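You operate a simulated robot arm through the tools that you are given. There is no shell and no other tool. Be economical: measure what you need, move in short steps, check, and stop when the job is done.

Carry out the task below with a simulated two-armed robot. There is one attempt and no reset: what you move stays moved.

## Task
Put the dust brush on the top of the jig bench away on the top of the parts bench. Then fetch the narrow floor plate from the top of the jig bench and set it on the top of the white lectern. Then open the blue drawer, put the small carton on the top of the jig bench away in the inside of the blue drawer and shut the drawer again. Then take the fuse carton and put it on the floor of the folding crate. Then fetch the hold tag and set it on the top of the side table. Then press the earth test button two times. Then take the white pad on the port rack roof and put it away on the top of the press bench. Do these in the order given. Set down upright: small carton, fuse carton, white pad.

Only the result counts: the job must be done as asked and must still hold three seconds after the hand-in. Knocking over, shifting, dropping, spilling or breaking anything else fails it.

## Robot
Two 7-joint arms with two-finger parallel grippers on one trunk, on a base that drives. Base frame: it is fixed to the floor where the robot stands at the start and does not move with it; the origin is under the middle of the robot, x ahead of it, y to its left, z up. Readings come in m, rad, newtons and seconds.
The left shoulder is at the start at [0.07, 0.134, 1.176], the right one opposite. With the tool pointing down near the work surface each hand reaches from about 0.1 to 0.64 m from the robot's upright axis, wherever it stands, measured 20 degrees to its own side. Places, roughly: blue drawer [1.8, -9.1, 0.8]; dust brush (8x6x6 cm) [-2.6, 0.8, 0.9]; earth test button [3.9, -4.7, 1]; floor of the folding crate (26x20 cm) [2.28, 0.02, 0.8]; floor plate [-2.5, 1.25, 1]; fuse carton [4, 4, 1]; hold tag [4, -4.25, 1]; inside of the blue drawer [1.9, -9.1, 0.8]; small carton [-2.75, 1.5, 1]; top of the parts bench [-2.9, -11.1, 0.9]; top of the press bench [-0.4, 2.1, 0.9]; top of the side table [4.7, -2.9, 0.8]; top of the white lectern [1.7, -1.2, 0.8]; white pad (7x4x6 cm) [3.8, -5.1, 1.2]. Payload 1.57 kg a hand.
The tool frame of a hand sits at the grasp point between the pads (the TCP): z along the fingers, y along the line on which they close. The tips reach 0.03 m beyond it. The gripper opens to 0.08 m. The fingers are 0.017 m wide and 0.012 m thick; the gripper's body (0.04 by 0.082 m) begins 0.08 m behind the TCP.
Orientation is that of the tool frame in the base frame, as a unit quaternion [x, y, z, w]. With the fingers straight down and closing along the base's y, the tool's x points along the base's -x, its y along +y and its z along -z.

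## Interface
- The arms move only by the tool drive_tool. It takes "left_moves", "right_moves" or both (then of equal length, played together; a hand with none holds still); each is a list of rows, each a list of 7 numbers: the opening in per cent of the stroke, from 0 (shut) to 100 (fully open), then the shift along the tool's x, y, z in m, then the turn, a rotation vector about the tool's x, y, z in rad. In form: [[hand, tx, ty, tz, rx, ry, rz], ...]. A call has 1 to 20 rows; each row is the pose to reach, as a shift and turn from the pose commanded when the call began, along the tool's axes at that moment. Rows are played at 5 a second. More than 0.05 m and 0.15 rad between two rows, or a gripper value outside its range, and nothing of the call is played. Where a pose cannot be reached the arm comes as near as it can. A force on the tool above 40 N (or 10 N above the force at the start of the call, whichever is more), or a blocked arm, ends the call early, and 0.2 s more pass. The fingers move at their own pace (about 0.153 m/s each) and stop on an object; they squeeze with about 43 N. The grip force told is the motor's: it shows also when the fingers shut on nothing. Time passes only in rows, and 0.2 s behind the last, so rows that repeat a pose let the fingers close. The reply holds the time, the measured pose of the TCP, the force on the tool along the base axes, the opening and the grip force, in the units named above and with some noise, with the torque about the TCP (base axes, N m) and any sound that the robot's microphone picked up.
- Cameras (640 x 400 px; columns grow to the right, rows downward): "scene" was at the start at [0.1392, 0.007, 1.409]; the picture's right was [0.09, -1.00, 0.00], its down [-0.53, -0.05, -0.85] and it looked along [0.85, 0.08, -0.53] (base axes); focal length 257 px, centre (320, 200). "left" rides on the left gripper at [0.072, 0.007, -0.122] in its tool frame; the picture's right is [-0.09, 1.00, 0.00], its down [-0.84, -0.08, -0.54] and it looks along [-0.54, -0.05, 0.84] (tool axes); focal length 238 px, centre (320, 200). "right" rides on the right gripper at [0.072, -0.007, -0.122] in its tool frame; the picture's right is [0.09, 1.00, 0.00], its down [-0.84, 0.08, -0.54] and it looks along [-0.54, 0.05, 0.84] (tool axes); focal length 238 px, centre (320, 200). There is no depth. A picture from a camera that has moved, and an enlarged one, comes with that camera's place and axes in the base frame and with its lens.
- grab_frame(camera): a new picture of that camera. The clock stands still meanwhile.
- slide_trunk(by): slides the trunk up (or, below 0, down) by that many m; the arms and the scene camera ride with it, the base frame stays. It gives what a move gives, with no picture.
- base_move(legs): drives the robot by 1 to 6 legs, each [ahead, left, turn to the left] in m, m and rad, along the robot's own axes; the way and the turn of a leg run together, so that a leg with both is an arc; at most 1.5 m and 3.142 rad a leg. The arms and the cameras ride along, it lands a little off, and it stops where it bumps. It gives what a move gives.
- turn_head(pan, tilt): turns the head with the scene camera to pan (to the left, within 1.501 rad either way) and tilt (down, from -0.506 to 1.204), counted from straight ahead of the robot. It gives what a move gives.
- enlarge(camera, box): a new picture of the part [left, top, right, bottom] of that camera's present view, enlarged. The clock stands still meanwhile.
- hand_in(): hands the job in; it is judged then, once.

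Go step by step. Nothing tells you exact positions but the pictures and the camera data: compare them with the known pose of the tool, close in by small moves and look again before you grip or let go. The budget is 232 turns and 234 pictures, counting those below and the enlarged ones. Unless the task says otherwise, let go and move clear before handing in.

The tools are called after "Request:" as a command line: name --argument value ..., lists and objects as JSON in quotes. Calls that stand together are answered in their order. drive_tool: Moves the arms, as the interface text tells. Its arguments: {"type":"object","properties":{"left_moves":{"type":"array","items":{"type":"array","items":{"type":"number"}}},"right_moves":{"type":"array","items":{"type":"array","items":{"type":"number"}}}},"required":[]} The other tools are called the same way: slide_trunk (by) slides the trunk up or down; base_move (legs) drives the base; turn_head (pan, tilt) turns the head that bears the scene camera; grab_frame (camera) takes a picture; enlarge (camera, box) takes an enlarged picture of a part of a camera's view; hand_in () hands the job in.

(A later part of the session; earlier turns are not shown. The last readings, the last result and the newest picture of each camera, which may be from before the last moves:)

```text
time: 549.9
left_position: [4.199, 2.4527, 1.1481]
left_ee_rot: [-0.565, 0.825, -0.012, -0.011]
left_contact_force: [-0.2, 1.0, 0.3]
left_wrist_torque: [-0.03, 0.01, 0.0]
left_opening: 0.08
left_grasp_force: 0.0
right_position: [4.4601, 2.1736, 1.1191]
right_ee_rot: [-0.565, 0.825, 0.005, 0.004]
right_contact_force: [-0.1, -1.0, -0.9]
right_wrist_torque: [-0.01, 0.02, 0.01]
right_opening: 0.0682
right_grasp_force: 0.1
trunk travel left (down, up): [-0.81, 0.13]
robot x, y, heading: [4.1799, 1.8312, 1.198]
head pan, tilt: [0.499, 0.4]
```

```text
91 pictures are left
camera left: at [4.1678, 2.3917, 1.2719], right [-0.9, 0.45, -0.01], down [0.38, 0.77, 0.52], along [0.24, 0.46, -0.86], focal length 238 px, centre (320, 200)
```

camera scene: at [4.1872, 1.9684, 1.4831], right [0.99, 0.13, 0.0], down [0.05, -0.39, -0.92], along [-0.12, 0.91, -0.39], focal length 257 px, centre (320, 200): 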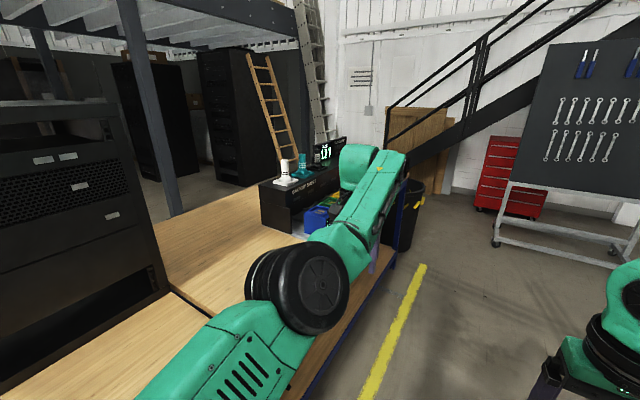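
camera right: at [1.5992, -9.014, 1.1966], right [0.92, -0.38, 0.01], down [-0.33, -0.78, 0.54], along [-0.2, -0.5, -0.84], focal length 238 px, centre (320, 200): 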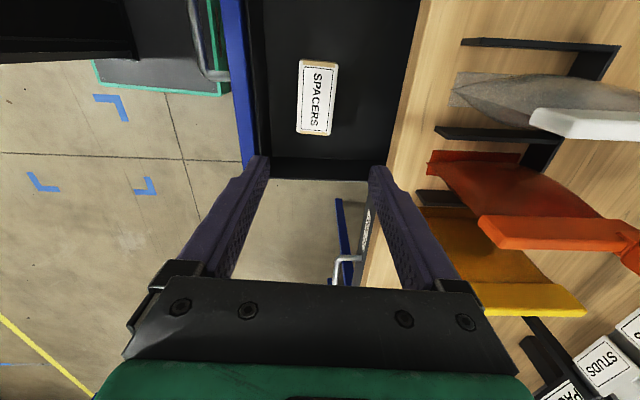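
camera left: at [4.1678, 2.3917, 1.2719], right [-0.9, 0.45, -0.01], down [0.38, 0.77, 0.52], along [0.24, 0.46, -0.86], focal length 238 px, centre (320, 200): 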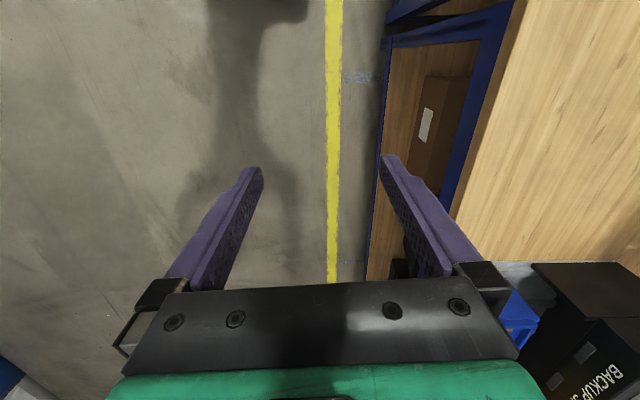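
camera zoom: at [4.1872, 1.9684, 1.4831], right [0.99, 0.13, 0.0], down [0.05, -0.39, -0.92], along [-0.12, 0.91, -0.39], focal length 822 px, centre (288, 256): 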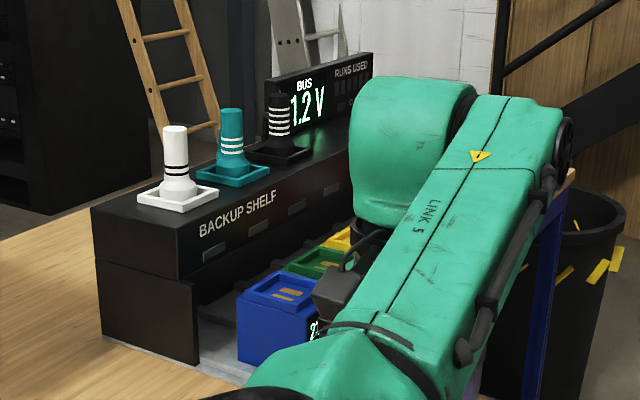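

A backup shelf stands at the bench end; the fuse carton is not visible yet. I drive past the bench edge and face it from the side.

Request:
base_move --legs '[[0.2, -0.35, 0], [0.75, 0, 0], [0.4, 0, 0], [0, 0, 1.4]]'

Request:
turn_head --pan 0 --tilt 0.45

Request:
grab_frame --camera "scene"

```text
time: 561.6
left_position: [4.3893, 3.1202, 1.1474]
left_ee_rot: [0.96, -0.281, 0.016, 0.001]
left_contact_force: [0.7, 0.0, 0.1]
left_wrist_torque: [0.0, 0.06, 0.0]
left_opening: 0.0799
left_grasp_force: 0.0
right_position: [4.7144, 3.3201, 1.1192]
right_ee_rot: [0.959, -0.282, -0.006, 0.001]
right_contact_force: [0.3, -0.1, 0.1]
right_wrist_torque: [0.01, 0.02, 0.02]
right_opening: 0.0678
right_grasp_force: 0.1
trunk travel left (down, up): [-0.81, 0.13]
robot x, y, heading: [4.9911, 2.9795, 2.571]
head pan, tilt: [0.499, 0.4]
```

```text
time: 562.5
left_position: [4.3888, 3.1195, 1.1486]
left_ee_rot: [0.96, -0.281, 0.016, 0.001]
left_contact_force: [0.3, 0.2, 0.3]
left_wrist_torque: [0.03, -0.01, -0.02]
left_opening: 0.0798
left_grasp_force: 0.0
right_position: [4.7137, 3.3205, 1.1195]
right_ee_rot: [0.96, -0.282, -0.007, 0.001]
right_contact_force: [-0.1, 0.1, 0.7]
right_wrist_torque: [0.01, 0.06, -0.01]
right_opening: 0.0679
right_grasp_force: 0.1
trunk travel left (down, up): [-0.81, 0.13]
robot x, y, heading: [4.9971, 2.9779, 2.567]
head pan, tilt: [0.0, 0.45]
```

```text
90 pictures are left
camera scene: at [4.8749, 3.0548, 1.4785], right [0.54, 0.84, 0.0], down [0.37, -0.23, -0.9], along [-0.76, 0.49, -0.44], focal length 257 px, centre (320, 200)
```

scene: 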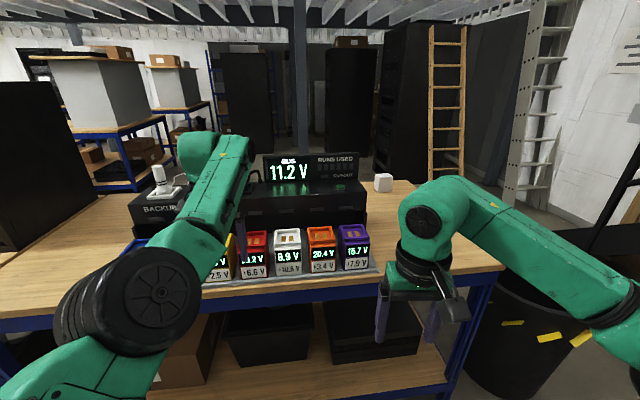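

The white box on the far back corner, around (3.97,4.06), is likely the fuse carton. It must be reached from behind the bench. I look closer and begin to go round the bench end.

Request:
enlarge --camera "scene" --box '[340, 150, 540, 275]'

Request:
base_move --legs '[[-0.2, 0, 0.57], [0, -1.0, 0]]'

Request:
turn_head --pan -0.6 --tilt 0.6

Request:
grab_frame --camera "scene"

```text
3.20 times, centred on (440, 212) of scene
camera zoom: at [4.8749, 3.0548, 1.4785], right [0.54, 0.84, 0.0], down [0.37, -0.23, -0.9], along [-0.76, 0.49, -0.44], focal length 822 px, centre (-64, 160)
```

zoom: 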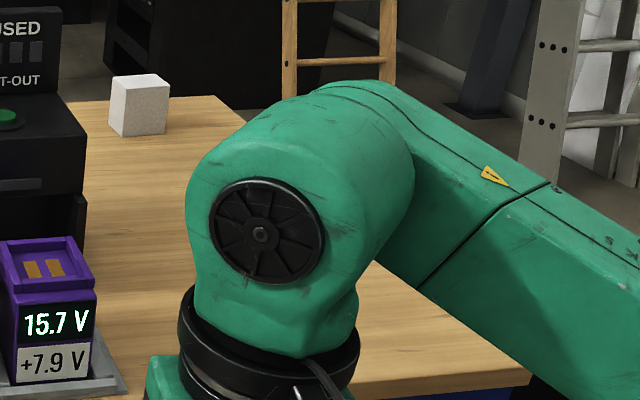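

```text
time: 569.3
left_position: [4.6115, 3.7213, 1.1483]
left_ee_rot: [1.0, -0.01, 0.017, -0.004]
left_contact_force: [-0.5, -0.7, -0.7]
left_wrist_torque: [-0.04, 0.05, -0.01]
left_opening: 0.0798
left_grasp_force: 0.0
right_position: [4.7845, 4.062, 1.1195]
right_ee_rot: [1.0, -0.01, -0.005, 0.003]
right_contact_force: [-1.2, 0.1, 0.0]
right_wrist_torque: [0.03, 0.0, 0.03]
right_opening: 0.0679
right_grasp_force: 0.0
trunk travel left (down, up): [-0.81, 0.13]
robot x, y, heading: [5.1995, 3.9172, 3.119]
head pan, tilt: [0.0, 0.45]
```

```text
time: 570.3
left_position: [4.6118, 3.7205, 1.148]
left_ee_rot: [1.0, -0.01, 0.015, -0.002]
left_contact_force: [-0.9, 0.7, 0.5]
left_wrist_torque: [-0.03, -0.01, -0.03]
left_opening: 0.0803
left_grasp_force: 0.0
right_position: [4.7837, 4.0633, 1.1191]
right_ee_rot: [1.0, -0.01, -0.006, 0.002]
right_contact_force: [0.0, -0.2, 0.5]
right_wrist_torque: [-0.01, -0.03, 0.01]
right_opening: 0.068
right_grasp_force: 0.0
trunk travel left (down, up): [-0.81, 0.13]
robot x, y, heading: [5.2008, 3.9149, 3.122]
head pan, tilt: [-0.6, 0.6]
```

```text
88 pictures are left
camera scene: at [5.0799, 3.9691, 1.4649], right [0.58, 0.81, 0.0], down [0.46, -0.33, -0.83], along [-0.67, 0.48, -0.56], focal length 257 px, centre (320, 200)
```

scene: 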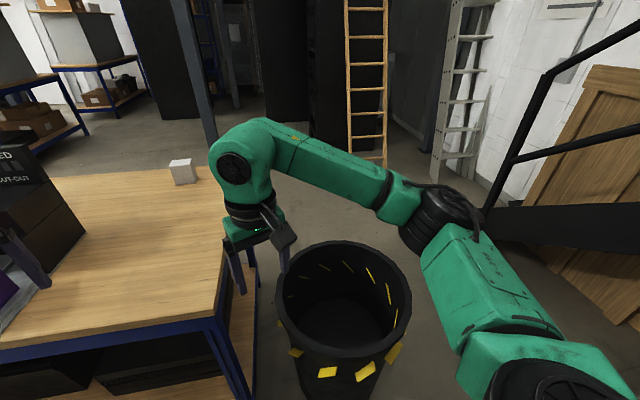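

The carton sits by the back corner of the bench end, about (3.93,4.06). I go round the waste bin and approach from the north.

Request:
base_move --legs '[[0, -1.12, 0], [1.3, 0, 0.02], [0, 0, 1.3]]'

Request:
turn_head --pan 0 --tilt 0.6

Request:
grab_frame --camera "scene"

Request:
grab_frame --camera "left"

```text
time: 575.6
left_position: [4.6355, 4.8112, 1.1465]
left_ee_rot: [1.0, -0.012, 0.017, -0.005]
left_contact_force: [0.0, -0.3, -0.3]
left_wrist_torque: [-0.04, 0.05, -0.02]
left_opening: 0.0802
left_grasp_force: 0.1
right_position: [4.8097, 5.1497, 1.1185]
right_ee_rot: [1.0, -0.009, -0.005, 0.001]
right_contact_force: [0.4, -0.4, 0.1]
right_wrist_torque: [0.02, 0.02, 0.01]
right_opening: 0.068
right_grasp_force: 0.0
trunk travel left (down, up): [-0.81, 0.13]
robot x, y, heading: [5.2303, 5.011, 3.114]
head pan, tilt: [-0.6, 0.6]
stopped in leg 1: the robot was blocked; the commanded pose is now the measured one
```

```text
time: 576.6
left_position: [4.6357, 4.8124, 1.147]
left_ee_rot: [1.0, -0.012, 0.018, -0.005]
left_contact_force: [-0.2, -0.3, 0.2]
left_wrist_torque: [0.0, -0.01, 0.0]
left_opening: 0.0796
left_grasp_force: 0.0
right_position: [4.8088, 5.1498, 1.1192]
right_ee_rot: [1.0, -0.009, -0.007, 0.0]
right_contact_force: [-0.3, -0.1, 0.2]
right_wrist_torque: [0.01, 0.02, 0.01]
right_opening: 0.0681
right_grasp_force: 0.0
trunk travel left (down, up): [-0.81, 0.13]
robot x, y, heading: [5.2258, 5.0092, 3.12]
head pan, tilt: [0.0, 0.6]
```

```text
87 pictures are left
camera scene: at [5.0873, 5.0071, 1.4648], right [0.02, 1.0, 0.0], down [0.57, -0.01, -0.82], along [-0.82, 0.02, -0.57], focal length 257 px, centre (320, 200)
```

scene: 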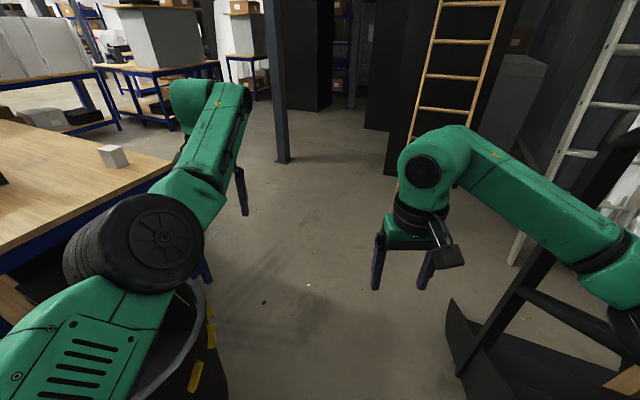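

```text
86 pictures are left
camera left: at [4.7041, 4.8014, 1.2709], right [-0.12, -0.99, -0.01], down [-0.85, 0.09, 0.52], along [-0.51, 0.07, -0.86], focal length 238 px, centre (320, 200)
```

left: 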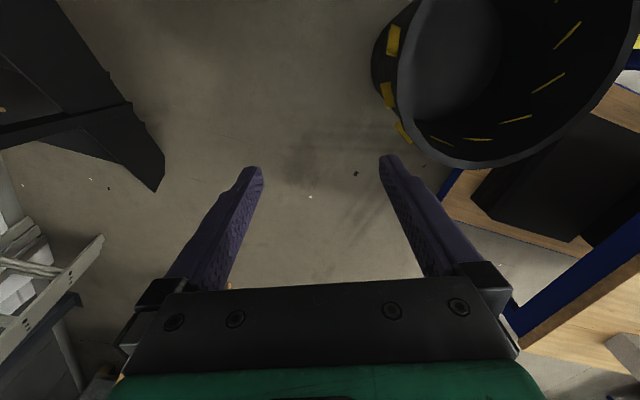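

The right arm touched the fixed stair rail. I ease left a little and drive west between the stairs and the bin.

Request:
base_move --legs '[[0, 0.06, 0], [0.5, 0, 0]]'

Request:
grab_frame --camera "scene"

```text
time: 580.1
left_position: [4.1241, 4.7707, 1.1484]
left_ee_rot: [1.0, -0.015, 0.015, -0.003]
left_contact_force: [0.5, -0.6, -0.1]
left_wrist_torque: [0.01, 0.02, -0.03]
left_opening: 0.0801
left_grasp_force: 0.1
right_position: [4.2998, 5.1085, 1.1184]
right_ee_rot: [1.0, -0.011, -0.007, 0.003]
right_contact_force: [0.2, 0.0, 0.1]
right_wrist_torque: [0.01, 0.02, -0.01]
right_opening: 0.068
right_grasp_force: 0.1
trunk travel left (down, up): [-0.81, 0.13]
robot x, y, heading: [4.714, 4.9641, 3.12]
head pan, tilt: [0.0, 0.6]
```

```text
85 pictures are left
camera scene: at [4.5779, 4.9644, 1.4651], right [0.03, 1.0, 0.0], down [0.56, -0.02, -0.83], along [-0.83, 0.02, -0.56], focal length 257 px, centre (320, 200)
```

scene: 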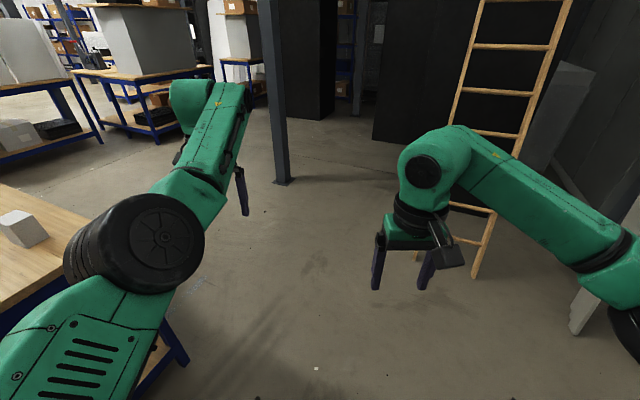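

Request:
base_move --legs '[[0.75, 0.03, 0], [0, 0, 1.3]]'

Request:
grab_frame --camera "scene"

Request:
grab_frame --camera "left"

```text
time: 587.5
left_position: [3.9809, 4.3305, 1.1482]
left_ee_rot: [0.805, 0.593, 0.011, -0.012]
left_contact_force: [0.0, -1.0, 0.8]
left_wrist_torque: [0.0, 0.0, 0.02]
left_opening: 0.08
left_grasp_force: 0.0
right_position: [3.7031, 4.5908, 1.1174]
right_ee_rot: [0.803, 0.596, -0.003, 0.006]
right_contact_force: [0.1, 0.0, 0.4]
right_wrist_torque: [0.02, -0.01, 0.0]
right_opening: 0.0682
right_grasp_force: 0.0
trunk travel left (down, up): [-0.81, 0.13]
robot x, y, heading: [3.959, 4.9509, -1.867]
head pan, tilt: [0.0, 0.6]
```

```text
84 pictures are left
camera scene: at [3.9137, 4.8194, 1.4649], right [-0.96, 0.29, 0.0], down [0.17, 0.54, -0.82], along [-0.24, -0.79, -0.57], focal length 257 px, centre (320, 200)
```

scene: 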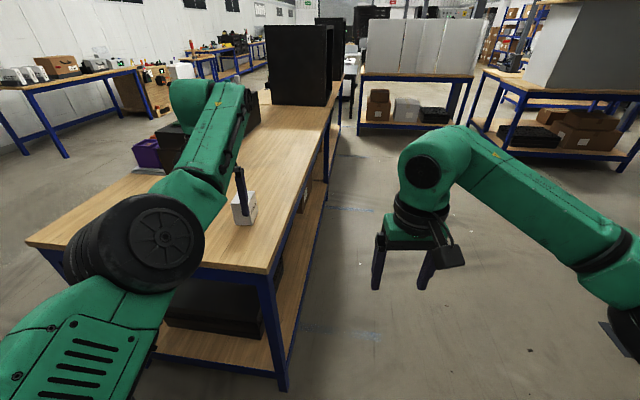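

```text
83 pictures are left
camera left: at [4.0092, 4.3936, 1.272], right [0.92, -0.38, -0.01], down [-0.32, -0.79, 0.52], along [-0.21, -0.47, -0.86], focal length 238 px, centre (320, 200)
```

left: 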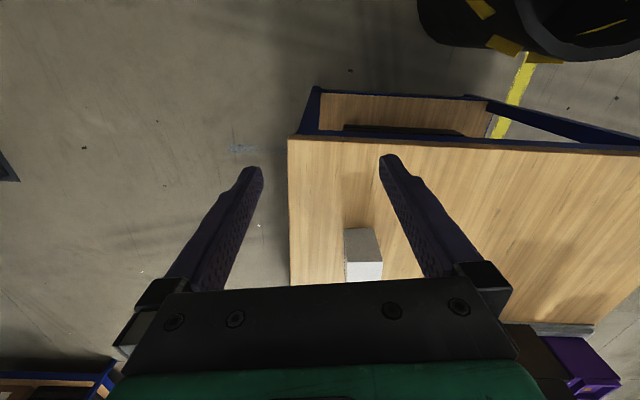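

The fuse carton stands at about (3.956,4.07). I drive so the left hand comes over it.

Request:
base_move --legs '[[0.25, 0.05, 0]]'

Request:
grab_frame --camera "left"

Request:
enlarge --camera "scene" --box '[180, 180, 340, 280]'

```text
time: 589.3
left_position: [3.9535, 4.0808, 1.1498]
left_ee_rot: [0.805, 0.593, 0.01, -0.011]
left_contact_force: [-0.4, 0.1, 1.3]
left_wrist_torque: [-0.01, 0.02, -0.02]
left_opening: 0.08
left_grasp_force: 0.0
right_position: [3.6776, 4.3406, 1.119]
right_ee_rot: [0.803, 0.596, -0.003, 0.006]
right_contact_force: [-0.2, 0.1, -1.1]
right_wrist_torque: [0.01, 0.0, -0.02]
right_opening: 0.0681
right_grasp_force: 0.0
trunk travel left (down, up): [-0.81, 0.13]
robot x, y, heading: [3.9292, 4.7021, -1.874]
head pan, tilt: [0.0, 0.6]
```

```text
82 pictures are left
camera left: at [3.9823, 4.1428, 1.273], right [0.92, -0.38, -0.01], down [-0.32, -0.79, 0.52], along [-0.21, -0.47, -0.86], focal length 238 px, centre (320, 200)
```

left: 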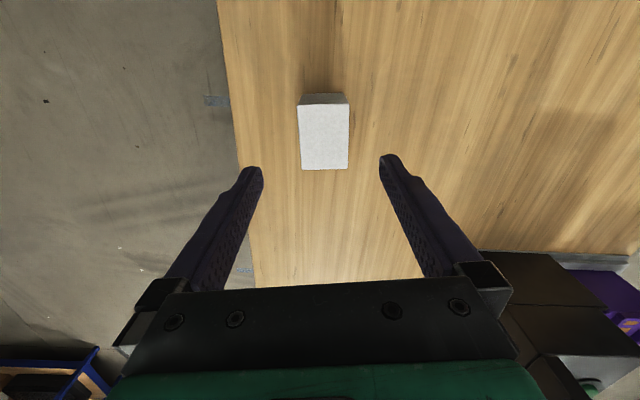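

```text
4.00 times, centred on (260, 230) of scene
camera zoom: at [3.8875, 4.5691, 1.4652], right [-0.96, 0.3, 0.0], down [0.17, 0.54, -0.83], along [-0.24, -0.79, -0.56], focal length 1028 px, centre (560, 80)
```

zoom: 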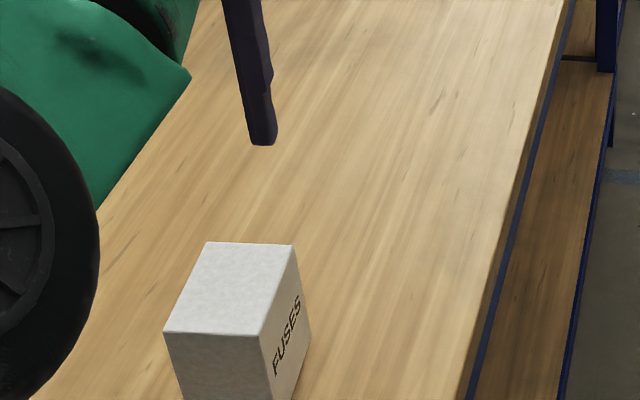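

It reads FUSES: top at z≈0.995, about 5.6 cm wide across the fingers. I correct by 1 cm and a slight tilt, then lower.

Request:
drive_tool --left_moves '[[100, -0.011, 0, 0, 0, -0.03, 0], [100, -0.011, 0, 0, 0, -0.03, 0]]'

Request:
slide_trunk --by -0.12

Request:
grab_frame --camera "left"

```text
time: 589.9
left_position: [3.9509, 4.0696, 1.1531]
left_ee_rot: [0.806, 0.592, -0.004, -0.003]
left_contact_force: [-0.7, 0.4, -0.6]
left_wrist_torque: [0.01, -0.01, 0.02]
left_opening: 0.0799
left_grasp_force: 0.0
left hand out of reach, approached as far as the arm can: row 1, 2
right_position: [3.6762, 4.3392, 1.1183]
right_ee_rot: [0.803, 0.596, -0.003, 0.006]
right_contact_force: [1.1, 0.5, 0.0]
right_wrist_torque: [0.0, -0.01, 0.02]
right_opening: 0.0679
right_grasp_force: 0.0
trunk travel left (down, up): [-0.81, 0.13]
robot x, y, heading: [3.93, 4.7003, -1.873]
head pan, tilt: [0.0, 0.6]
```

```text
time: 591.4
left_position: [3.951, 4.0697, 1.0318]
left_ee_rot: [0.806, 0.592, -0.003, -0.001]
left_contact_force: [-0.5, 0.3, -0.9]
left_wrist_torque: [-0.02, 0.01, 0.03]
left_opening: 0.0801
left_grasp_force: 0.1
right_position: [3.6744, 4.3389, 0.9981]
right_ee_rot: [0.803, 0.595, -0.004, 0.005]
right_contact_force: [0.6, 0.3, 1.0]
right_wrist_torque: [0.02, 0.03, -0.01]
right_opening: 0.0684
right_grasp_force: 0.0
trunk travel left (down, up): [-0.69, 0.25]
robot x, y, heading: [3.9285, 4.6986, -1.873]
head pan, tilt: [0.0, 0.6]
```

```text
80 pictures are left
camera left: at [3.9804, 4.1358, 1.1536], right [0.92, -0.39, -0.01], down [-0.32, -0.78, 0.55], along [-0.22, -0.5, -0.84], focal length 238 px, centre (320, 200)
```

left: 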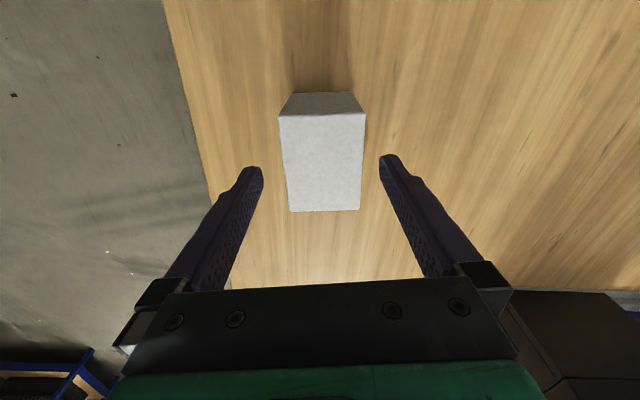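

Well centred. I lower 8 cm more, close and lift.

Request:
slide_trunk --by -0.08

Request:
drive_tool --left_moves '[[80, 0, 0, 0, 0, 0, 0], [60, 0, 0, 0, 0, 0, 0], [40, 0, 0, 0, 0, 0, 0], [40, 0, 0, 0, 0, 0, 0]]'

Request:
slide_trunk --by 0.2

Request:
grab_frame --camera "left"

```text
time: 592.6
left_position: [3.9503, 4.0694, 0.9509]
left_ee_rot: [0.806, 0.592, -0.004, -0.002]
left_contact_force: [-0.8, 0.2, -0.4]
left_wrist_torque: [-0.02, -0.01, 0.03]
left_opening: 0.08
left_grasp_force: 0.1
right_position: [3.6766, 4.3391, 0.9183]
right_ee_rot: [0.803, 0.596, -0.004, 0.006]
right_contact_force: [-0.6, -0.5, 0.1]
right_wrist_torque: [0.0, -0.01, -0.04]
right_opening: 0.0679
right_grasp_force: 0.0
trunk travel left (down, up): [-0.61, 0.33]
robot x, y, heading: [3.931, 4.6974, -1.874]
head pan, tilt: [0.0, 0.6]
```

```text
time: 593.6
left_position: [3.9502, 4.0697, 0.9516]
left_ee_rot: [0.806, 0.592, -0.003, -0.002]
left_contact_force: [0.9, -0.5, 1.7]
left_wrist_torque: [0.06, -0.2, -0.11]
left_opening: 0.0603
left_grasp_force: 43.4
right_position: [3.6764, 4.3389, 0.918]
right_ee_rot: [0.803, 0.596, -0.003, 0.005]
right_contact_force: [1.3, 0.4, -0.8]
right_wrist_torque: [0.01, -0.02, 0.0]
right_opening: 0.068
right_grasp_force: 0.1
trunk travel left (down, up): [-0.61, 0.33]
robot x, y, heading: [3.928, 4.7008, -1.867]
head pan, tilt: [0.0, 0.6]
```

```text
time: 595.7
left_position: [3.9499, 4.0691, 1.152]
left_ee_rot: [0.806, 0.592, -0.003, -0.002]
left_contact_force: [-0.2, 0.8, -2.5]
left_wrist_torque: [0.03, 0.0, 0.0]
left_opening: 0.0601
left_grasp_force: 43.2
right_position: [3.6761, 4.3376, 1.1178]
right_ee_rot: [0.804, 0.595, -0.002, 0.005]
right_contact_force: [-0.8, -0.1, 0.6]
right_wrist_torque: [0.02, 0.0, 0.02]
right_opening: 0.0681
right_grasp_force: 0.2
trunk travel left (down, up): [-0.81, 0.13]
robot x, y, heading: [3.9305, 4.7001, -1.87]
head pan, tilt: [0.0, 0.6]
```

```text
79 pictures are left
camera left: at [3.9804, 4.1349, 1.2731], right [0.92, -0.39, -0.01], down [-0.32, -0.78, 0.54], along [-0.22, -0.5, -0.84], focal length 238 px, centre (320, 200)
```

left: 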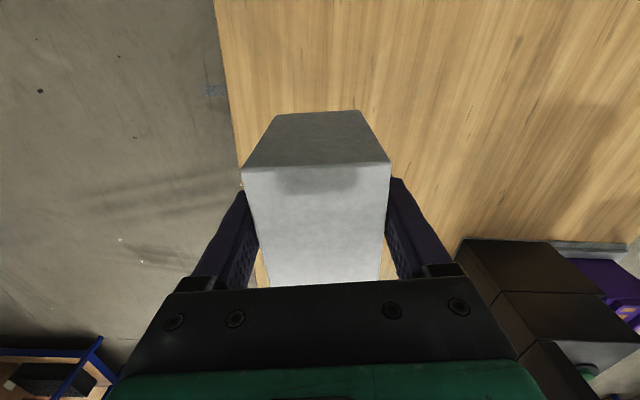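

The fuse carton is held. I go back the same way round the bin.

Request:
base_move --legs '[[-0.28, 0, 0], [0, 0, -1.3], [-0.7, 0, 0]]'

Request:
grab_frame --camera "scene"

```text
time: 604.3
left_position: [4.1251, 4.7597, 1.1507]
left_ee_rot: [1.0, -0.008, -0.001, -0.005]
left_contact_force: [0.2, 0.6, -1.9]
left_wrist_torque: [0.0, -0.03, -0.01]
left_opening: 0.06
left_grasp_force: 43.0
right_position: [4.3048, 5.0977, 1.1168]
right_ee_rot: [1.0, -0.004, -0.004, 0.003]
right_contact_force: [0.6, 0.1, -1.2]
right_wrist_torque: [0.03, -0.02, -0.01]
right_opening: 0.0683
right_grasp_force: 0.1
trunk travel left (down, up): [-0.81, 0.13]
robot x, y, heading: [4.7244, 4.9614, 3.13]
head pan, tilt: [0.0, 0.6]
```

```text
78 pictures are left
camera scene: at [4.5836, 4.96, 1.4647], right [0.01, 1.0, 0.0], down [0.57, -0.01, -0.82], along [-0.82, 0.01, -0.57], focal length 257 px, centre (320, 200)
```

scene: 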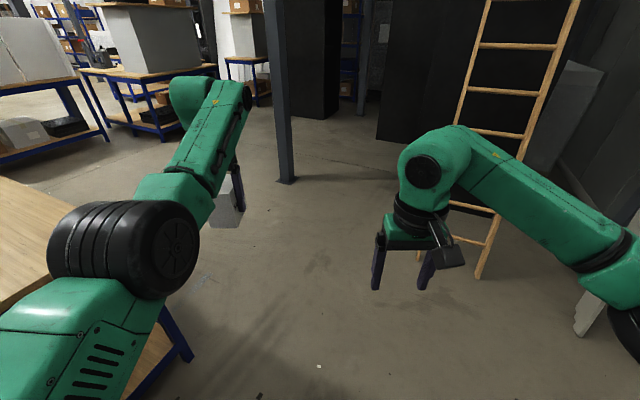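

Request:
base_move --legs '[[-0.48, 0.02, 0], [0, 1.0, 0], [0, 1.2, 0]]'

```text
time: 617.7
left_position: [4.648, 2.5056, 1.1507]
left_ee_rot: [1.0, 0.005, -0.001, -0.004]
left_contact_force: [0.2, 0.1, -2.4]
left_wrist_torque: [-0.01, -0.01, 0.04]
left_opening: 0.0595
left_grasp_force: 42.8
right_position: [4.8201, 2.8499, 1.1189]
right_ee_rot: [1.0, 0.01, -0.005, 0.003]
right_contact_force: [-0.3, 0.1, 0.1]
right_wrist_torque: [-0.01, 0.01, -0.03]
right_opening: 0.0678
right_grasp_force: 0.1
trunk travel left (down, up): [-0.81, 0.13]
robot x, y, heading: [5.242, 2.7214, -3.128]
head pan, tilt: [0.0, 0.6]
```

Request:
base_move --legs '[[0.5, 0.7, 0], [0.44, 0.72, 0], [0.4, 0.7, 0], [0.35, 0.7, 0], [0, 0, -0.44]]'

Request:
grab_frame --camera "scene"

```text
time: 635.5
left_position: [2.889, -0.0052, 1.1504]
left_ee_rot: [0.972, -0.236, 0.001, -0.004]
left_contact_force: [0.4, 0.4, -1.8]
left_wrist_torque: [0.02, -0.01, 0.04]
left_opening: 0.0597
left_grasp_force: 43.3
right_position: [3.2023, 0.2187, 1.1175]
right_ee_rot: [0.973, -0.231, -0.006, 0.001]
right_contact_force: [0.7, 0.1, -1.7]
right_wrist_torque: [-0.03, -0.02, 0.03]
right_opening: 0.068
right_grasp_force: 0.0
trunk travel left (down, up): [-0.81, 0.13]
robot x, y, heading: [3.5141, -0.0935, 2.674]
head pan, tilt: [0.0, 0.6]
```

```text
77 pictures are left
camera scene: at [3.3907, -0.0298, 1.4648], right [0.45, 0.89, 0.0], down [0.5, -0.26, -0.82], along [-0.73, 0.38, -0.57], focal length 257 px, centre (320, 200)
```

scene: 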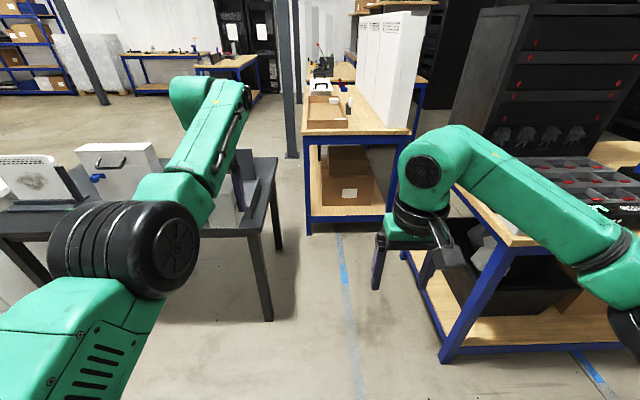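

The crate sits at the table's near corner behind the left arm. I shift left and closer, then look.

Request:
base_move --legs '[[0.3, 0.285, 0]]'

Request:
turn_head --pan 0.1 --tilt 0.8

Request:
grab_frame --camera "scene"

Request:
grab_frame --camera "left"

Request:
grab_frame --camera "right"

```text
time: 638.0
left_position: [2.4944, -0.1279, 1.1531]
left_ee_rot: [0.972, -0.237, 0.0, -0.003]
left_contact_force: [-0.3, -0.1, -2.7]
left_wrist_torque: [-0.01, 0.0, -0.02]
left_opening: 0.0597
left_grasp_force: 42.8
right_position: [2.8081, 0.095, 1.1188]
right_ee_rot: [0.972, -0.234, -0.006, 0.001]
right_contact_force: [-1.1, -0.5, -0.8]
right_wrist_torque: [0.0, 0.01, -0.02]
right_opening: 0.0678
right_grasp_force: 0.2
trunk travel left (down, up): [-0.81, 0.13]
robot x, y, heading: [3.1187, -0.2151, 2.662]
head pan, tilt: [0.0, 0.6]
```

```text
time: 638.8
left_position: [2.4936, -0.1298, 1.1512]
left_ee_rot: [0.971, -0.238, 0.001, -0.005]
left_contact_force: [0.4, 0.1, -2.5]
left_wrist_torque: [-0.04, -0.05, 0.0]
left_opening: 0.0601
left_grasp_force: 43.5
right_position: [2.8068, 0.0943, 1.12]
right_ee_rot: [0.972, -0.234, -0.006, 0.002]
right_contact_force: [-0.6, 0.2, -0.2]
right_wrist_torque: [-0.03, 0.02, 0.0]
right_opening: 0.0677
right_grasp_force: 0.1
trunk travel left (down, up): [-0.81, 0.13]
robot x, y, heading: [3.116, -0.2173, 2.661]
head pan, tilt: [0.099, 0.799]
```

```text
76 pictures are left
camera scene: at [2.9982, -0.1658, 1.448], right [0.37, 0.93, 0.0], down [0.67, -0.26, -0.7], along [-0.65, 0.26, -0.72], focal length 257 px, centre (320, 200)
```

scene: 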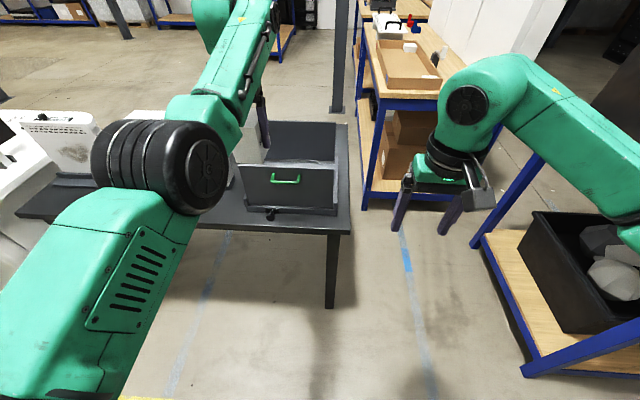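

```text
75 pictures are left
camera left: at [2.5549, -0.169, 1.2729], right [-0.54, -0.84, -0.01], down [-0.71, 0.45, 0.54], along [-0.45, 0.3, -0.84], focal length 238 px, centre (320, 200)
```

left: 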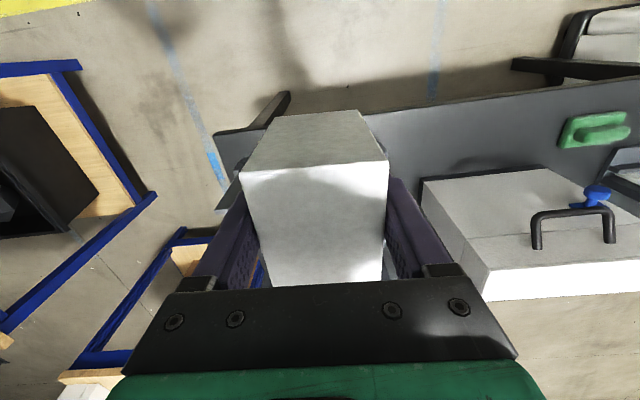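

```text
74 pictures are left
camera right: at [2.8757, 0.0681, 1.24], right [-0.37, -0.93, 0.0], down [-0.77, 0.31, 0.55], along [-0.51, 0.2, -0.83], focal length 238 px, centre (320, 200)
```

right: 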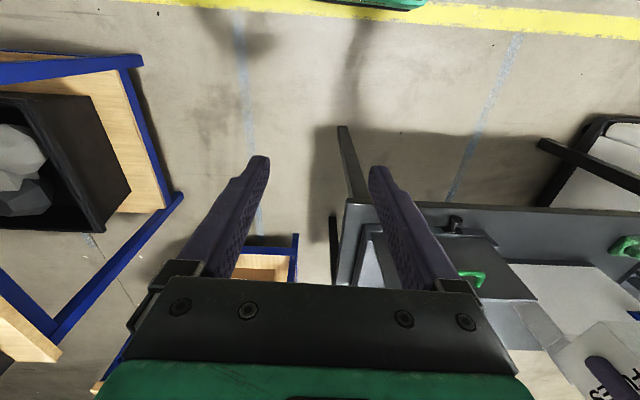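

The crate is an open box with walls up to about z=0.97 and its floor centre near (2.28,0.02). I drive so the carton hangs over its inside.

Request:
base_move --legs '[[0.28, -0.03, 0]]'

Request:
grab_frame --camera "scene"

Request:
grab_frame --camera "left"

Request:
grab_frame --camera "right"

```text
time: 640.7
left_position: [2.2575, 0.0241, 1.1516]
left_ee_rot: [0.972, -0.235, 0.0, -0.004]
left_contact_force: [0.1, -0.8, -2.2]
left_wrist_torque: [-0.03, -0.01, 0.01]
left_opening: 0.0599
left_grasp_force: 43.3
right_position: [2.5689, 0.2475, 1.1191]
right_ee_rot: [0.973, -0.231, -0.006, 0.001]
right_contact_force: [0.6, 0.4, 0.1]
right_wrist_torque: [0.02, -0.03, 0.01]
right_opening: 0.0683
right_grasp_force: 0.1
trunk travel left (down, up): [-0.81, 0.13]
robot x, y, heading: [2.882, -0.0599, 2.669]
head pan, tilt: [0.099, 0.799]
```

```text
73 pictures are left
camera scene: at [2.7628, -0.0113, 1.4482], right [0.36, 0.93, 0.0], down [0.67, -0.26, -0.7], along [-0.65, 0.25, -0.72], focal length 257 px, centre (320, 200)
```

scene: 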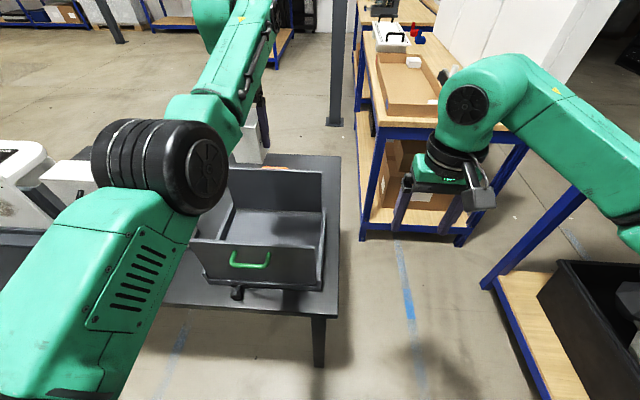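

```text
72 pictures are left
camera left: at [2.3192, -0.0173, 1.2741], right [-0.54, -0.84, -0.01], down [-0.71, 0.45, 0.55], along [-0.46, 0.3, -0.84], focal length 238 px, centre (320, 200)
```

left: 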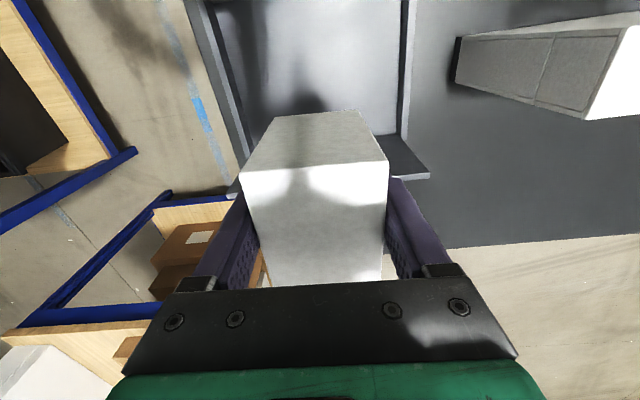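

```text
71 pictures are left
camera right: at [2.6385, 0.2219, 1.2408], right [-0.36, -0.93, 0.0], down [-0.77, 0.31, 0.55], along [-0.52, 0.2, -0.83], focal length 238 px, centre (320, 200)
```

right: 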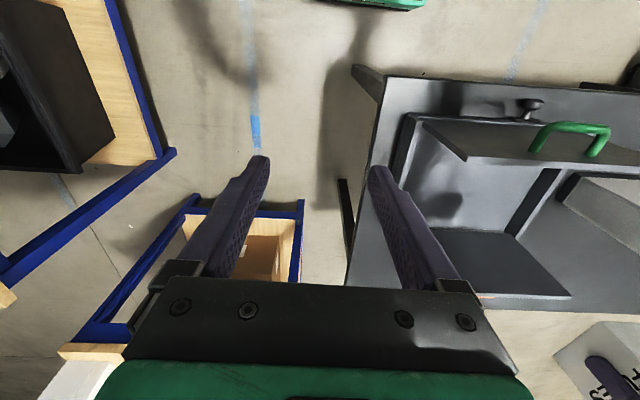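

The carton is centred over the crate. I raise the right arm clear of the neighbouring bench, then lower the trunk.

Request:
drive_tool --right_moves '[[85, 0, 0, -0.04, 0, 0, 0], [85, 0, 0, -0.08, 0, 0, 0], [85, 0, 0, -0.12, 0, 0, 0], [85, 0, 0, -0.16, 0, 0, 0], [85, 0.03, 0, -0.19, 0, 0, 0], [85, 0.07, 0, -0.2, 0, 0, 0]]'

Request:
slide_trunk --by -0.15

Request:
grab_frame --camera "scene"

Request:
grab_frame --camera "left"

```text
time: 642.1
left_position: [2.2581, 0.0231, 1.1536]
left_ee_rot: [0.972, -0.235, -0.001, -0.004]
left_contact_force: [0.6, -0.9, -1.2]
left_wrist_torque: [-0.02, 0.0, 0.02]
left_opening: 0.0594
left_grasp_force: 43.0
right_position: [2.638, 0.2137, 1.323]
right_ee_rot: [0.973, -0.231, -0.007, 0.002]
right_contact_force: [0.6, -0.2, -0.6]
right_wrist_torque: [0.04, 0.03, 0.0]
right_opening: 0.0683
right_grasp_force: 0.0
trunk travel left (down, up): [-0.81, 0.13]
robot x, y, heading: [2.8835, -0.0608, 2.673]
head pan, tilt: [0.099, 0.799]
```

```text
time: 643.9
left_position: [2.2562, 0.0247, 1.002]
left_ee_rot: [0.972, -0.234, 0.0, -0.005]
left_contact_force: [-0.3, -0.6, -2.3]
left_wrist_torque: [0.0, -0.02, 0.04]
left_opening: 0.06
left_grasp_force: 42.6
right_position: [2.6351, 0.2136, 1.1719]
right_ee_rot: [0.973, -0.231, -0.008, 0.002]
right_contact_force: [-1.0, 0.2, 0.2]
right_wrist_torque: [-0.01, -0.03, -0.04]
right_opening: 0.0681
right_grasp_force: 0.0
trunk travel left (down, up): [-0.66, 0.28]
robot x, y, heading: [2.8846, -0.0589, 2.672]
head pan, tilt: [0.099, 0.799]
```

```text
70 pictures are left
camera scene: at [2.7612, -0.0102, 1.298], right [0.36, 0.93, 0.0], down [0.67, -0.26, -0.7], along [-0.65, 0.25, -0.72], focal length 257 px, centre (320, 200)
```

scene: 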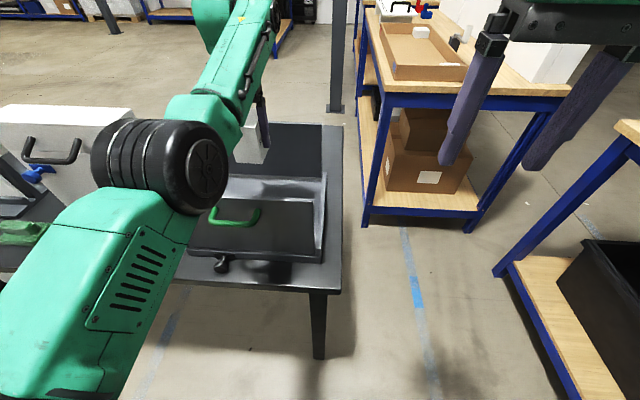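

```text
69 pictures are left
camera left: at [2.3179, -0.0163, 1.1233], right [-0.54, -0.84, -0.01], down [-0.71, 0.45, 0.54], along [-0.46, 0.3, -0.84], focal length 238 px, centre (320, 200)
```

left: 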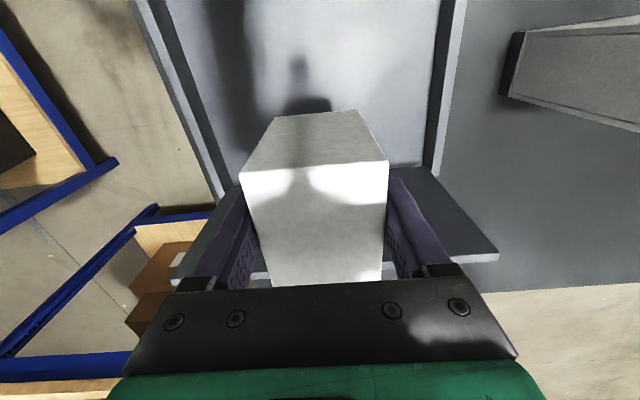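

The left elbow would come too low over the crate this way. I raise the trunk again, step closer, and lower with the arm stretched down instead.

Request:
slide_trunk --by 0.17

Request:
base_move --legs '[[0.07, 0, 0]]'

Request:
drive_tool --left_moves '[[40, 0.035, 0, 0.02, 0, 0, 0], [40, 0.07, 0, 0.04, 0, 0, 0], [40, 0.07, 0, 0.08, 0, 0, 0], [40, 0.07, 0, 0.12, 0, 0, 0], [40, 0.07, 0, 0.16, 0, 0, 0]]'

Request:
grab_frame --camera "scene"

Request:
grab_frame --camera "left"

```text
time: 645.8
left_position: [2.2554, 0.0242, 1.1731]
left_ee_rot: [0.972, -0.235, 0.0, -0.005]
left_contact_force: [-0.1, -0.2, -2.6]
left_wrist_torque: [-0.05, -0.03, 0.02]
left_opening: 0.06
left_grasp_force: 43.2
right_position: [2.6337, 0.2143, 1.3421]
right_ee_rot: [0.973, -0.231, -0.006, 0.001]
right_contact_force: [0.0, 0.4, 0.1]
right_wrist_torque: [-0.01, 0.01, 0.02]
right_opening: 0.0681
right_grasp_force: 0.1
trunk travel left (down, up): [-0.83, 0.11]
robot x, y, heading: [2.8821, -0.0628, 2.674]
head pan, tilt: [0.099, 0.799]
```

```text
time: 646.8
left_position: [2.2008, 0.0526, 1.1761]
left_ee_rot: [0.972, -0.235, -0.005, -0.005]
left_contact_force: [1.0, -0.2, -2.1]
left_wrist_torque: [0.03, 0.02, 0.0]
left_opening: 0.0598
left_grasp_force: 43.4
right_position: [2.5814, 0.2416, 1.3445]
right_ee_rot: [0.973, -0.231, -0.009, 0.0]
right_contact_force: [1.3, -0.4, 1.1]
right_wrist_torque: [0.04, 0.04, -0.01]
right_opening: 0.0683
right_grasp_force: 0.0
trunk travel left (down, up): [-0.83, 0.11]
robot x, y, heading: [2.8153, -0.0306, 2.674]
head pan, tilt: [0.099, 0.799]
```

```text
time: 648.0
left_position: [2.1951, 0.0565, 1.1713]
left_ee_rot: [0.972, -0.236, -0.001, -0.006]
left_contact_force: [0.2, -0.3, -2.6]
left_wrist_torque: [0.0, -0.02, 0.04]
left_opening: 0.0598
left_grasp_force: 42.5
left hand out of reach, approached as far as the arm can: row 1, 2, 3, 4, 5
right_position: [2.5741, 0.2445, 1.3427]
right_ee_rot: [0.973, -0.232, -0.007, 0.001]
right_contact_force: [0.3, 0.0, 0.1]
right_wrist_torque: [0.02, 0.0, 0.0]
right_opening: 0.0682
right_grasp_force: 0.0
trunk travel left (down, up): [-0.83, 0.11]
robot x, y, heading: [2.8165, -0.0282, 2.671]
head pan, tilt: [0.099, 0.799]
```

```text
68 pictures are left
camera scene: at [2.7001, 0.0209, 1.4681], right [0.36, 0.93, 0.0], down [0.67, -0.26, -0.7], along [-0.65, 0.25, -0.72], focal length 257 px, centre (320, 200)
```

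scene: 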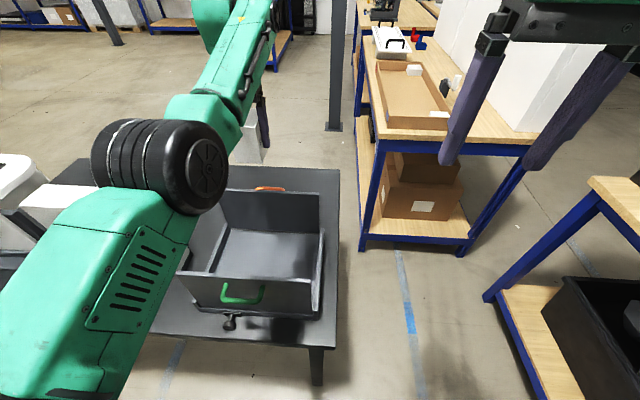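

```text
67 pictures are left
camera left: at [2.2567, 0.0152, 1.294], right [-0.54, -0.84, -0.01], down [-0.71, 0.45, 0.55], along [-0.46, 0.3, -0.84], focal length 238 px, centre (320, 200)
```

left: 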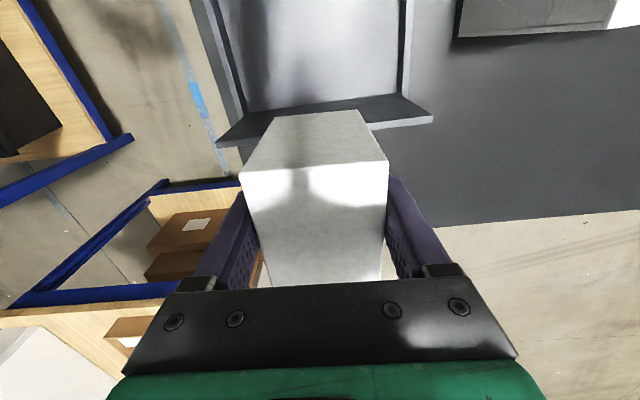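

Request:
grab_frame --camera "right"

Request:
turn_head --pan 0.5 --tilt 1.0

Request:
grab_frame --camera "scene"

```text
66 pictures are left
camera right: at [2.6438, 0.2189, 1.4641], right [-0.36, -0.93, 0.0], down [-0.77, 0.31, 0.55], along [-0.52, 0.2, -0.83], focal length 238 px, centre (320, 200)
```

right: 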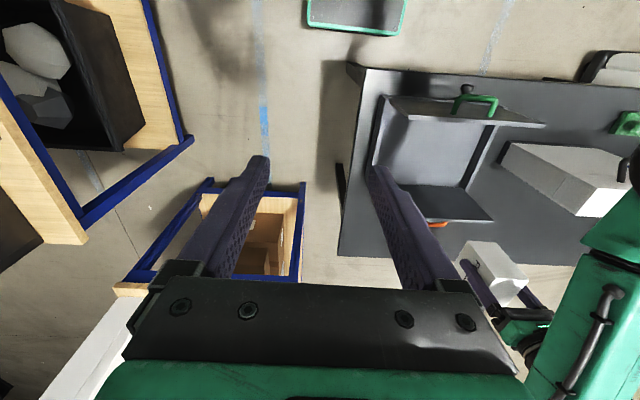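

```text
time: 648.9
left_position: [2.1936, 0.0555, 1.1715]
left_ee_rot: [0.972, -0.236, 0.0, -0.005]
left_contact_force: [1.6, -0.2, -2.7]
left_wrist_torque: [-0.01, 0.0, 0.0]
left_opening: 0.0599
left_grasp_force: 42.8
right_position: [2.5727, 0.2457, 1.3425]
right_ee_rot: [0.973, -0.231, -0.007, 0.001]
right_contact_force: [0.2, -0.1, -0.2]
right_wrist_torque: [0.01, 0.0, 0.01]
right_opening: 0.0679
right_grasp_force: 0.1
trunk travel left (down, up): [-0.83, 0.11]
robot x, y, heading: [2.8173, -0.0283, 2.671]
head pan, tilt: [0.499, 1.0]
```

```text
65 pictures are left
camera scene: at [2.7041, -0.0094, 1.4528], right [-0.03, 1.0, 0.0], down [0.84, 0.02, -0.54], along [-0.54, -0.01, -0.84], focal length 257 px, centre (320, 200)
```

scene: 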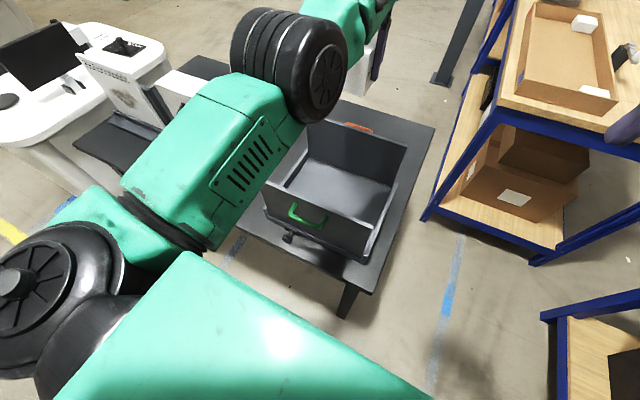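

The left elbow sits only about 9 cm above TCP height here. I test whether the arm can lower on its own without retracting.

Request:
drive_tool --left_moves '[[40, 0, 0, 0.03, 0, 0, 0], [40, 0, 0, 0.06, 0, 0, 0], [40, 0, 0, 0.09, 0, 0, 0]]'

Request:
grab_frame --camera "scene"

```text
time: 649.7
left_position: [2.1928, 0.0574, 1.0901]
left_ee_rot: [0.972, -0.235, 0.0, -0.004]
left_contact_force: [-0.7, 0.0, -2.0]
left_wrist_torque: [0.01, -0.01, -0.01]
left_opening: 0.0597
left_grasp_force: 42.7
right_position: [2.5721, 0.245, 1.3423]
right_ee_rot: [0.973, -0.231, -0.007, 0.001]
right_contact_force: [-0.3, 0.2, 0.1]
right_wrist_torque: [0.01, 0.03, 0.01]
right_opening: 0.0681
right_grasp_force: 0.1
trunk travel left (down, up): [-0.83, 0.11]
robot x, y, heading: [2.8205, -0.029, 2.668]
head pan, tilt: [0.499, 1.0]
```

```text
64 pictures are left
camera scene: at [2.7039, -0.0097, 1.4529], right [-0.03, 1.0, 0.0], down [0.84, 0.02, -0.54], along [-0.54, -0.02, -0.84], focal length 257 px, centre (320, 200)
```

scene: 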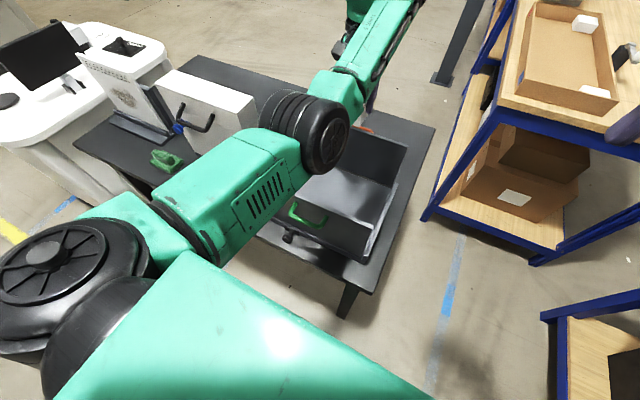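

Lowering alone works. I try the retract of 7 cm at this lower height.

Request:
drive_tool --left_moves '[[40, 0.02, 0, 0.01, 0, 0, 0], [40, 0.045, 0, 0.02, 0, 0, 0], [40, 0.07, 0, 0.03, 0, 0, 0]]'

Request:
grab_frame --camera "scene"

```text
time: 650.5
left_position: [2.2425, 0.0279, 1.0593]
left_ee_rot: [0.972, -0.235, -0.001, -0.004]
left_contact_force: [-0.1, -0.1, -2.2]
left_wrist_torque: [-0.02, -0.05, 0.02]
left_opening: 0.0598
left_grasp_force: 42.9
left hand out of reach, approached as far as the arm can: row 3
right_position: [2.5739, 0.2453, 1.3424]
right_ee_rot: [0.973, -0.232, -0.006, 0.0]
right_contact_force: [0.3, -0.6, 0.7]
right_wrist_torque: [0.01, 0.01, 0.0]
right_opening: 0.068
right_grasp_force: 0.1
trunk travel left (down, up): [-0.83, 0.11]
robot x, y, heading: [2.8195, -0.0307, 2.67]
head pan, tilt: [0.499, 1.0]
```

```text
63 pictures are left
camera scene: at [2.7046, -0.0101, 1.4529], right [-0.03, 1.0, 0.0], down [0.84, 0.02, -0.54], along [-0.54, -0.02, -0.84], focal length 257 px, centre (320, 200)
```

scene: 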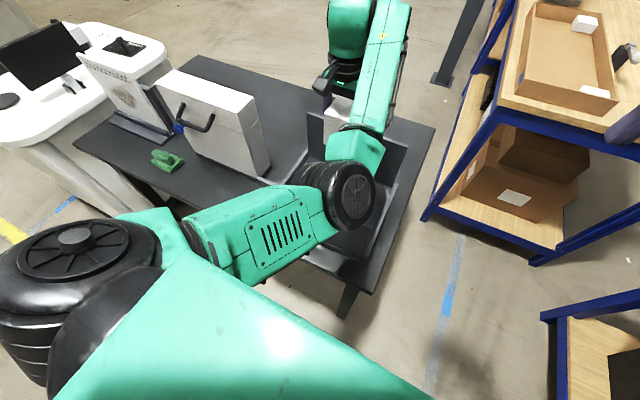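

The arm now straightens as it lowers, keeping the elbow high. I lower into the crate in steps.

Request:
drive_tool --left_moves '[[40, 0, 0, 0.03, 0, 0, 0], [40, 0, 0, 0.06, 0, 0, 0], [40, 0, 0, 0.09, 0, 0, 0]]'

Request:
grab_frame --camera "scene"

Request:
grab_frame --camera "left"

```text
time: 651.3
left_position: [2.2407, 0.0305, 0.9692]
left_ee_rot: [0.972, -0.235, 0.0, -0.004]
left_contact_force: [-0.3, 0.2, -2.3]
left_wrist_torque: [0.0, -0.03, -0.01]
left_opening: 0.0596
left_grasp_force: 43.7
right_position: [2.572, 0.2453, 1.3422]
right_ee_rot: [0.973, -0.231, -0.007, 0.001]
right_contact_force: [0.3, 0.8, 0.5]
right_wrist_torque: [-0.02, 0.0, 0.0]
right_opening: 0.0678
right_grasp_force: 0.1
trunk travel left (down, up): [-0.83, 0.11]
robot x, y, heading: [2.8188, -0.0335, 2.67]
head pan, tilt: [0.499, 1.0]
```

```text
62 pictures are left
camera scene: at [2.7035, -0.0101, 1.4528], right [-0.03, 1.0, 0.0], down [0.84, 0.02, -0.54], along [-0.54, -0.02, -0.84], focal length 257 px, centre (320, 200)
```

scene: 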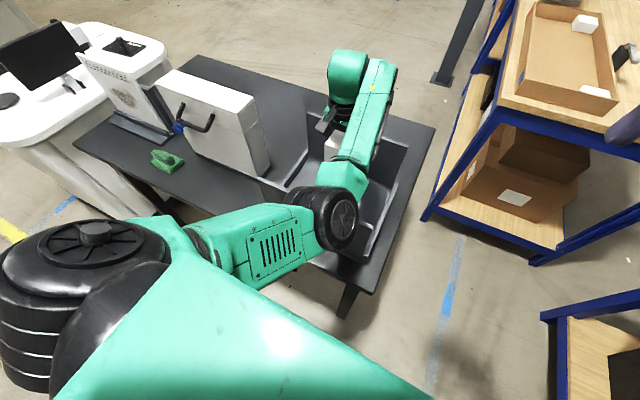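

```text
61 pictures are left
camera left: at [2.3037, -0.0101, 1.0903], right [-0.54, -0.84, -0.01], down [-0.71, 0.45, 0.55], along [-0.46, 0.3, -0.84], focal length 238 px, centre (320, 200)
```

left: 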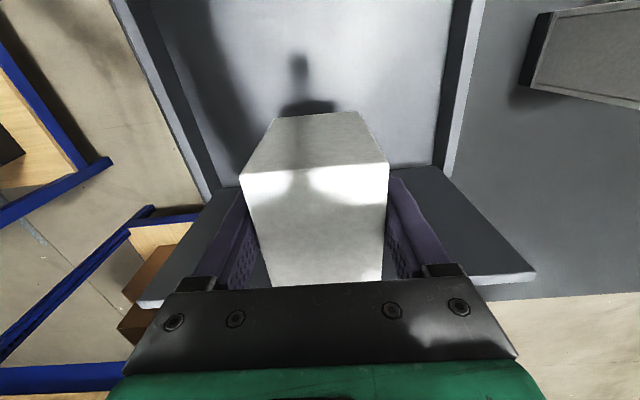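

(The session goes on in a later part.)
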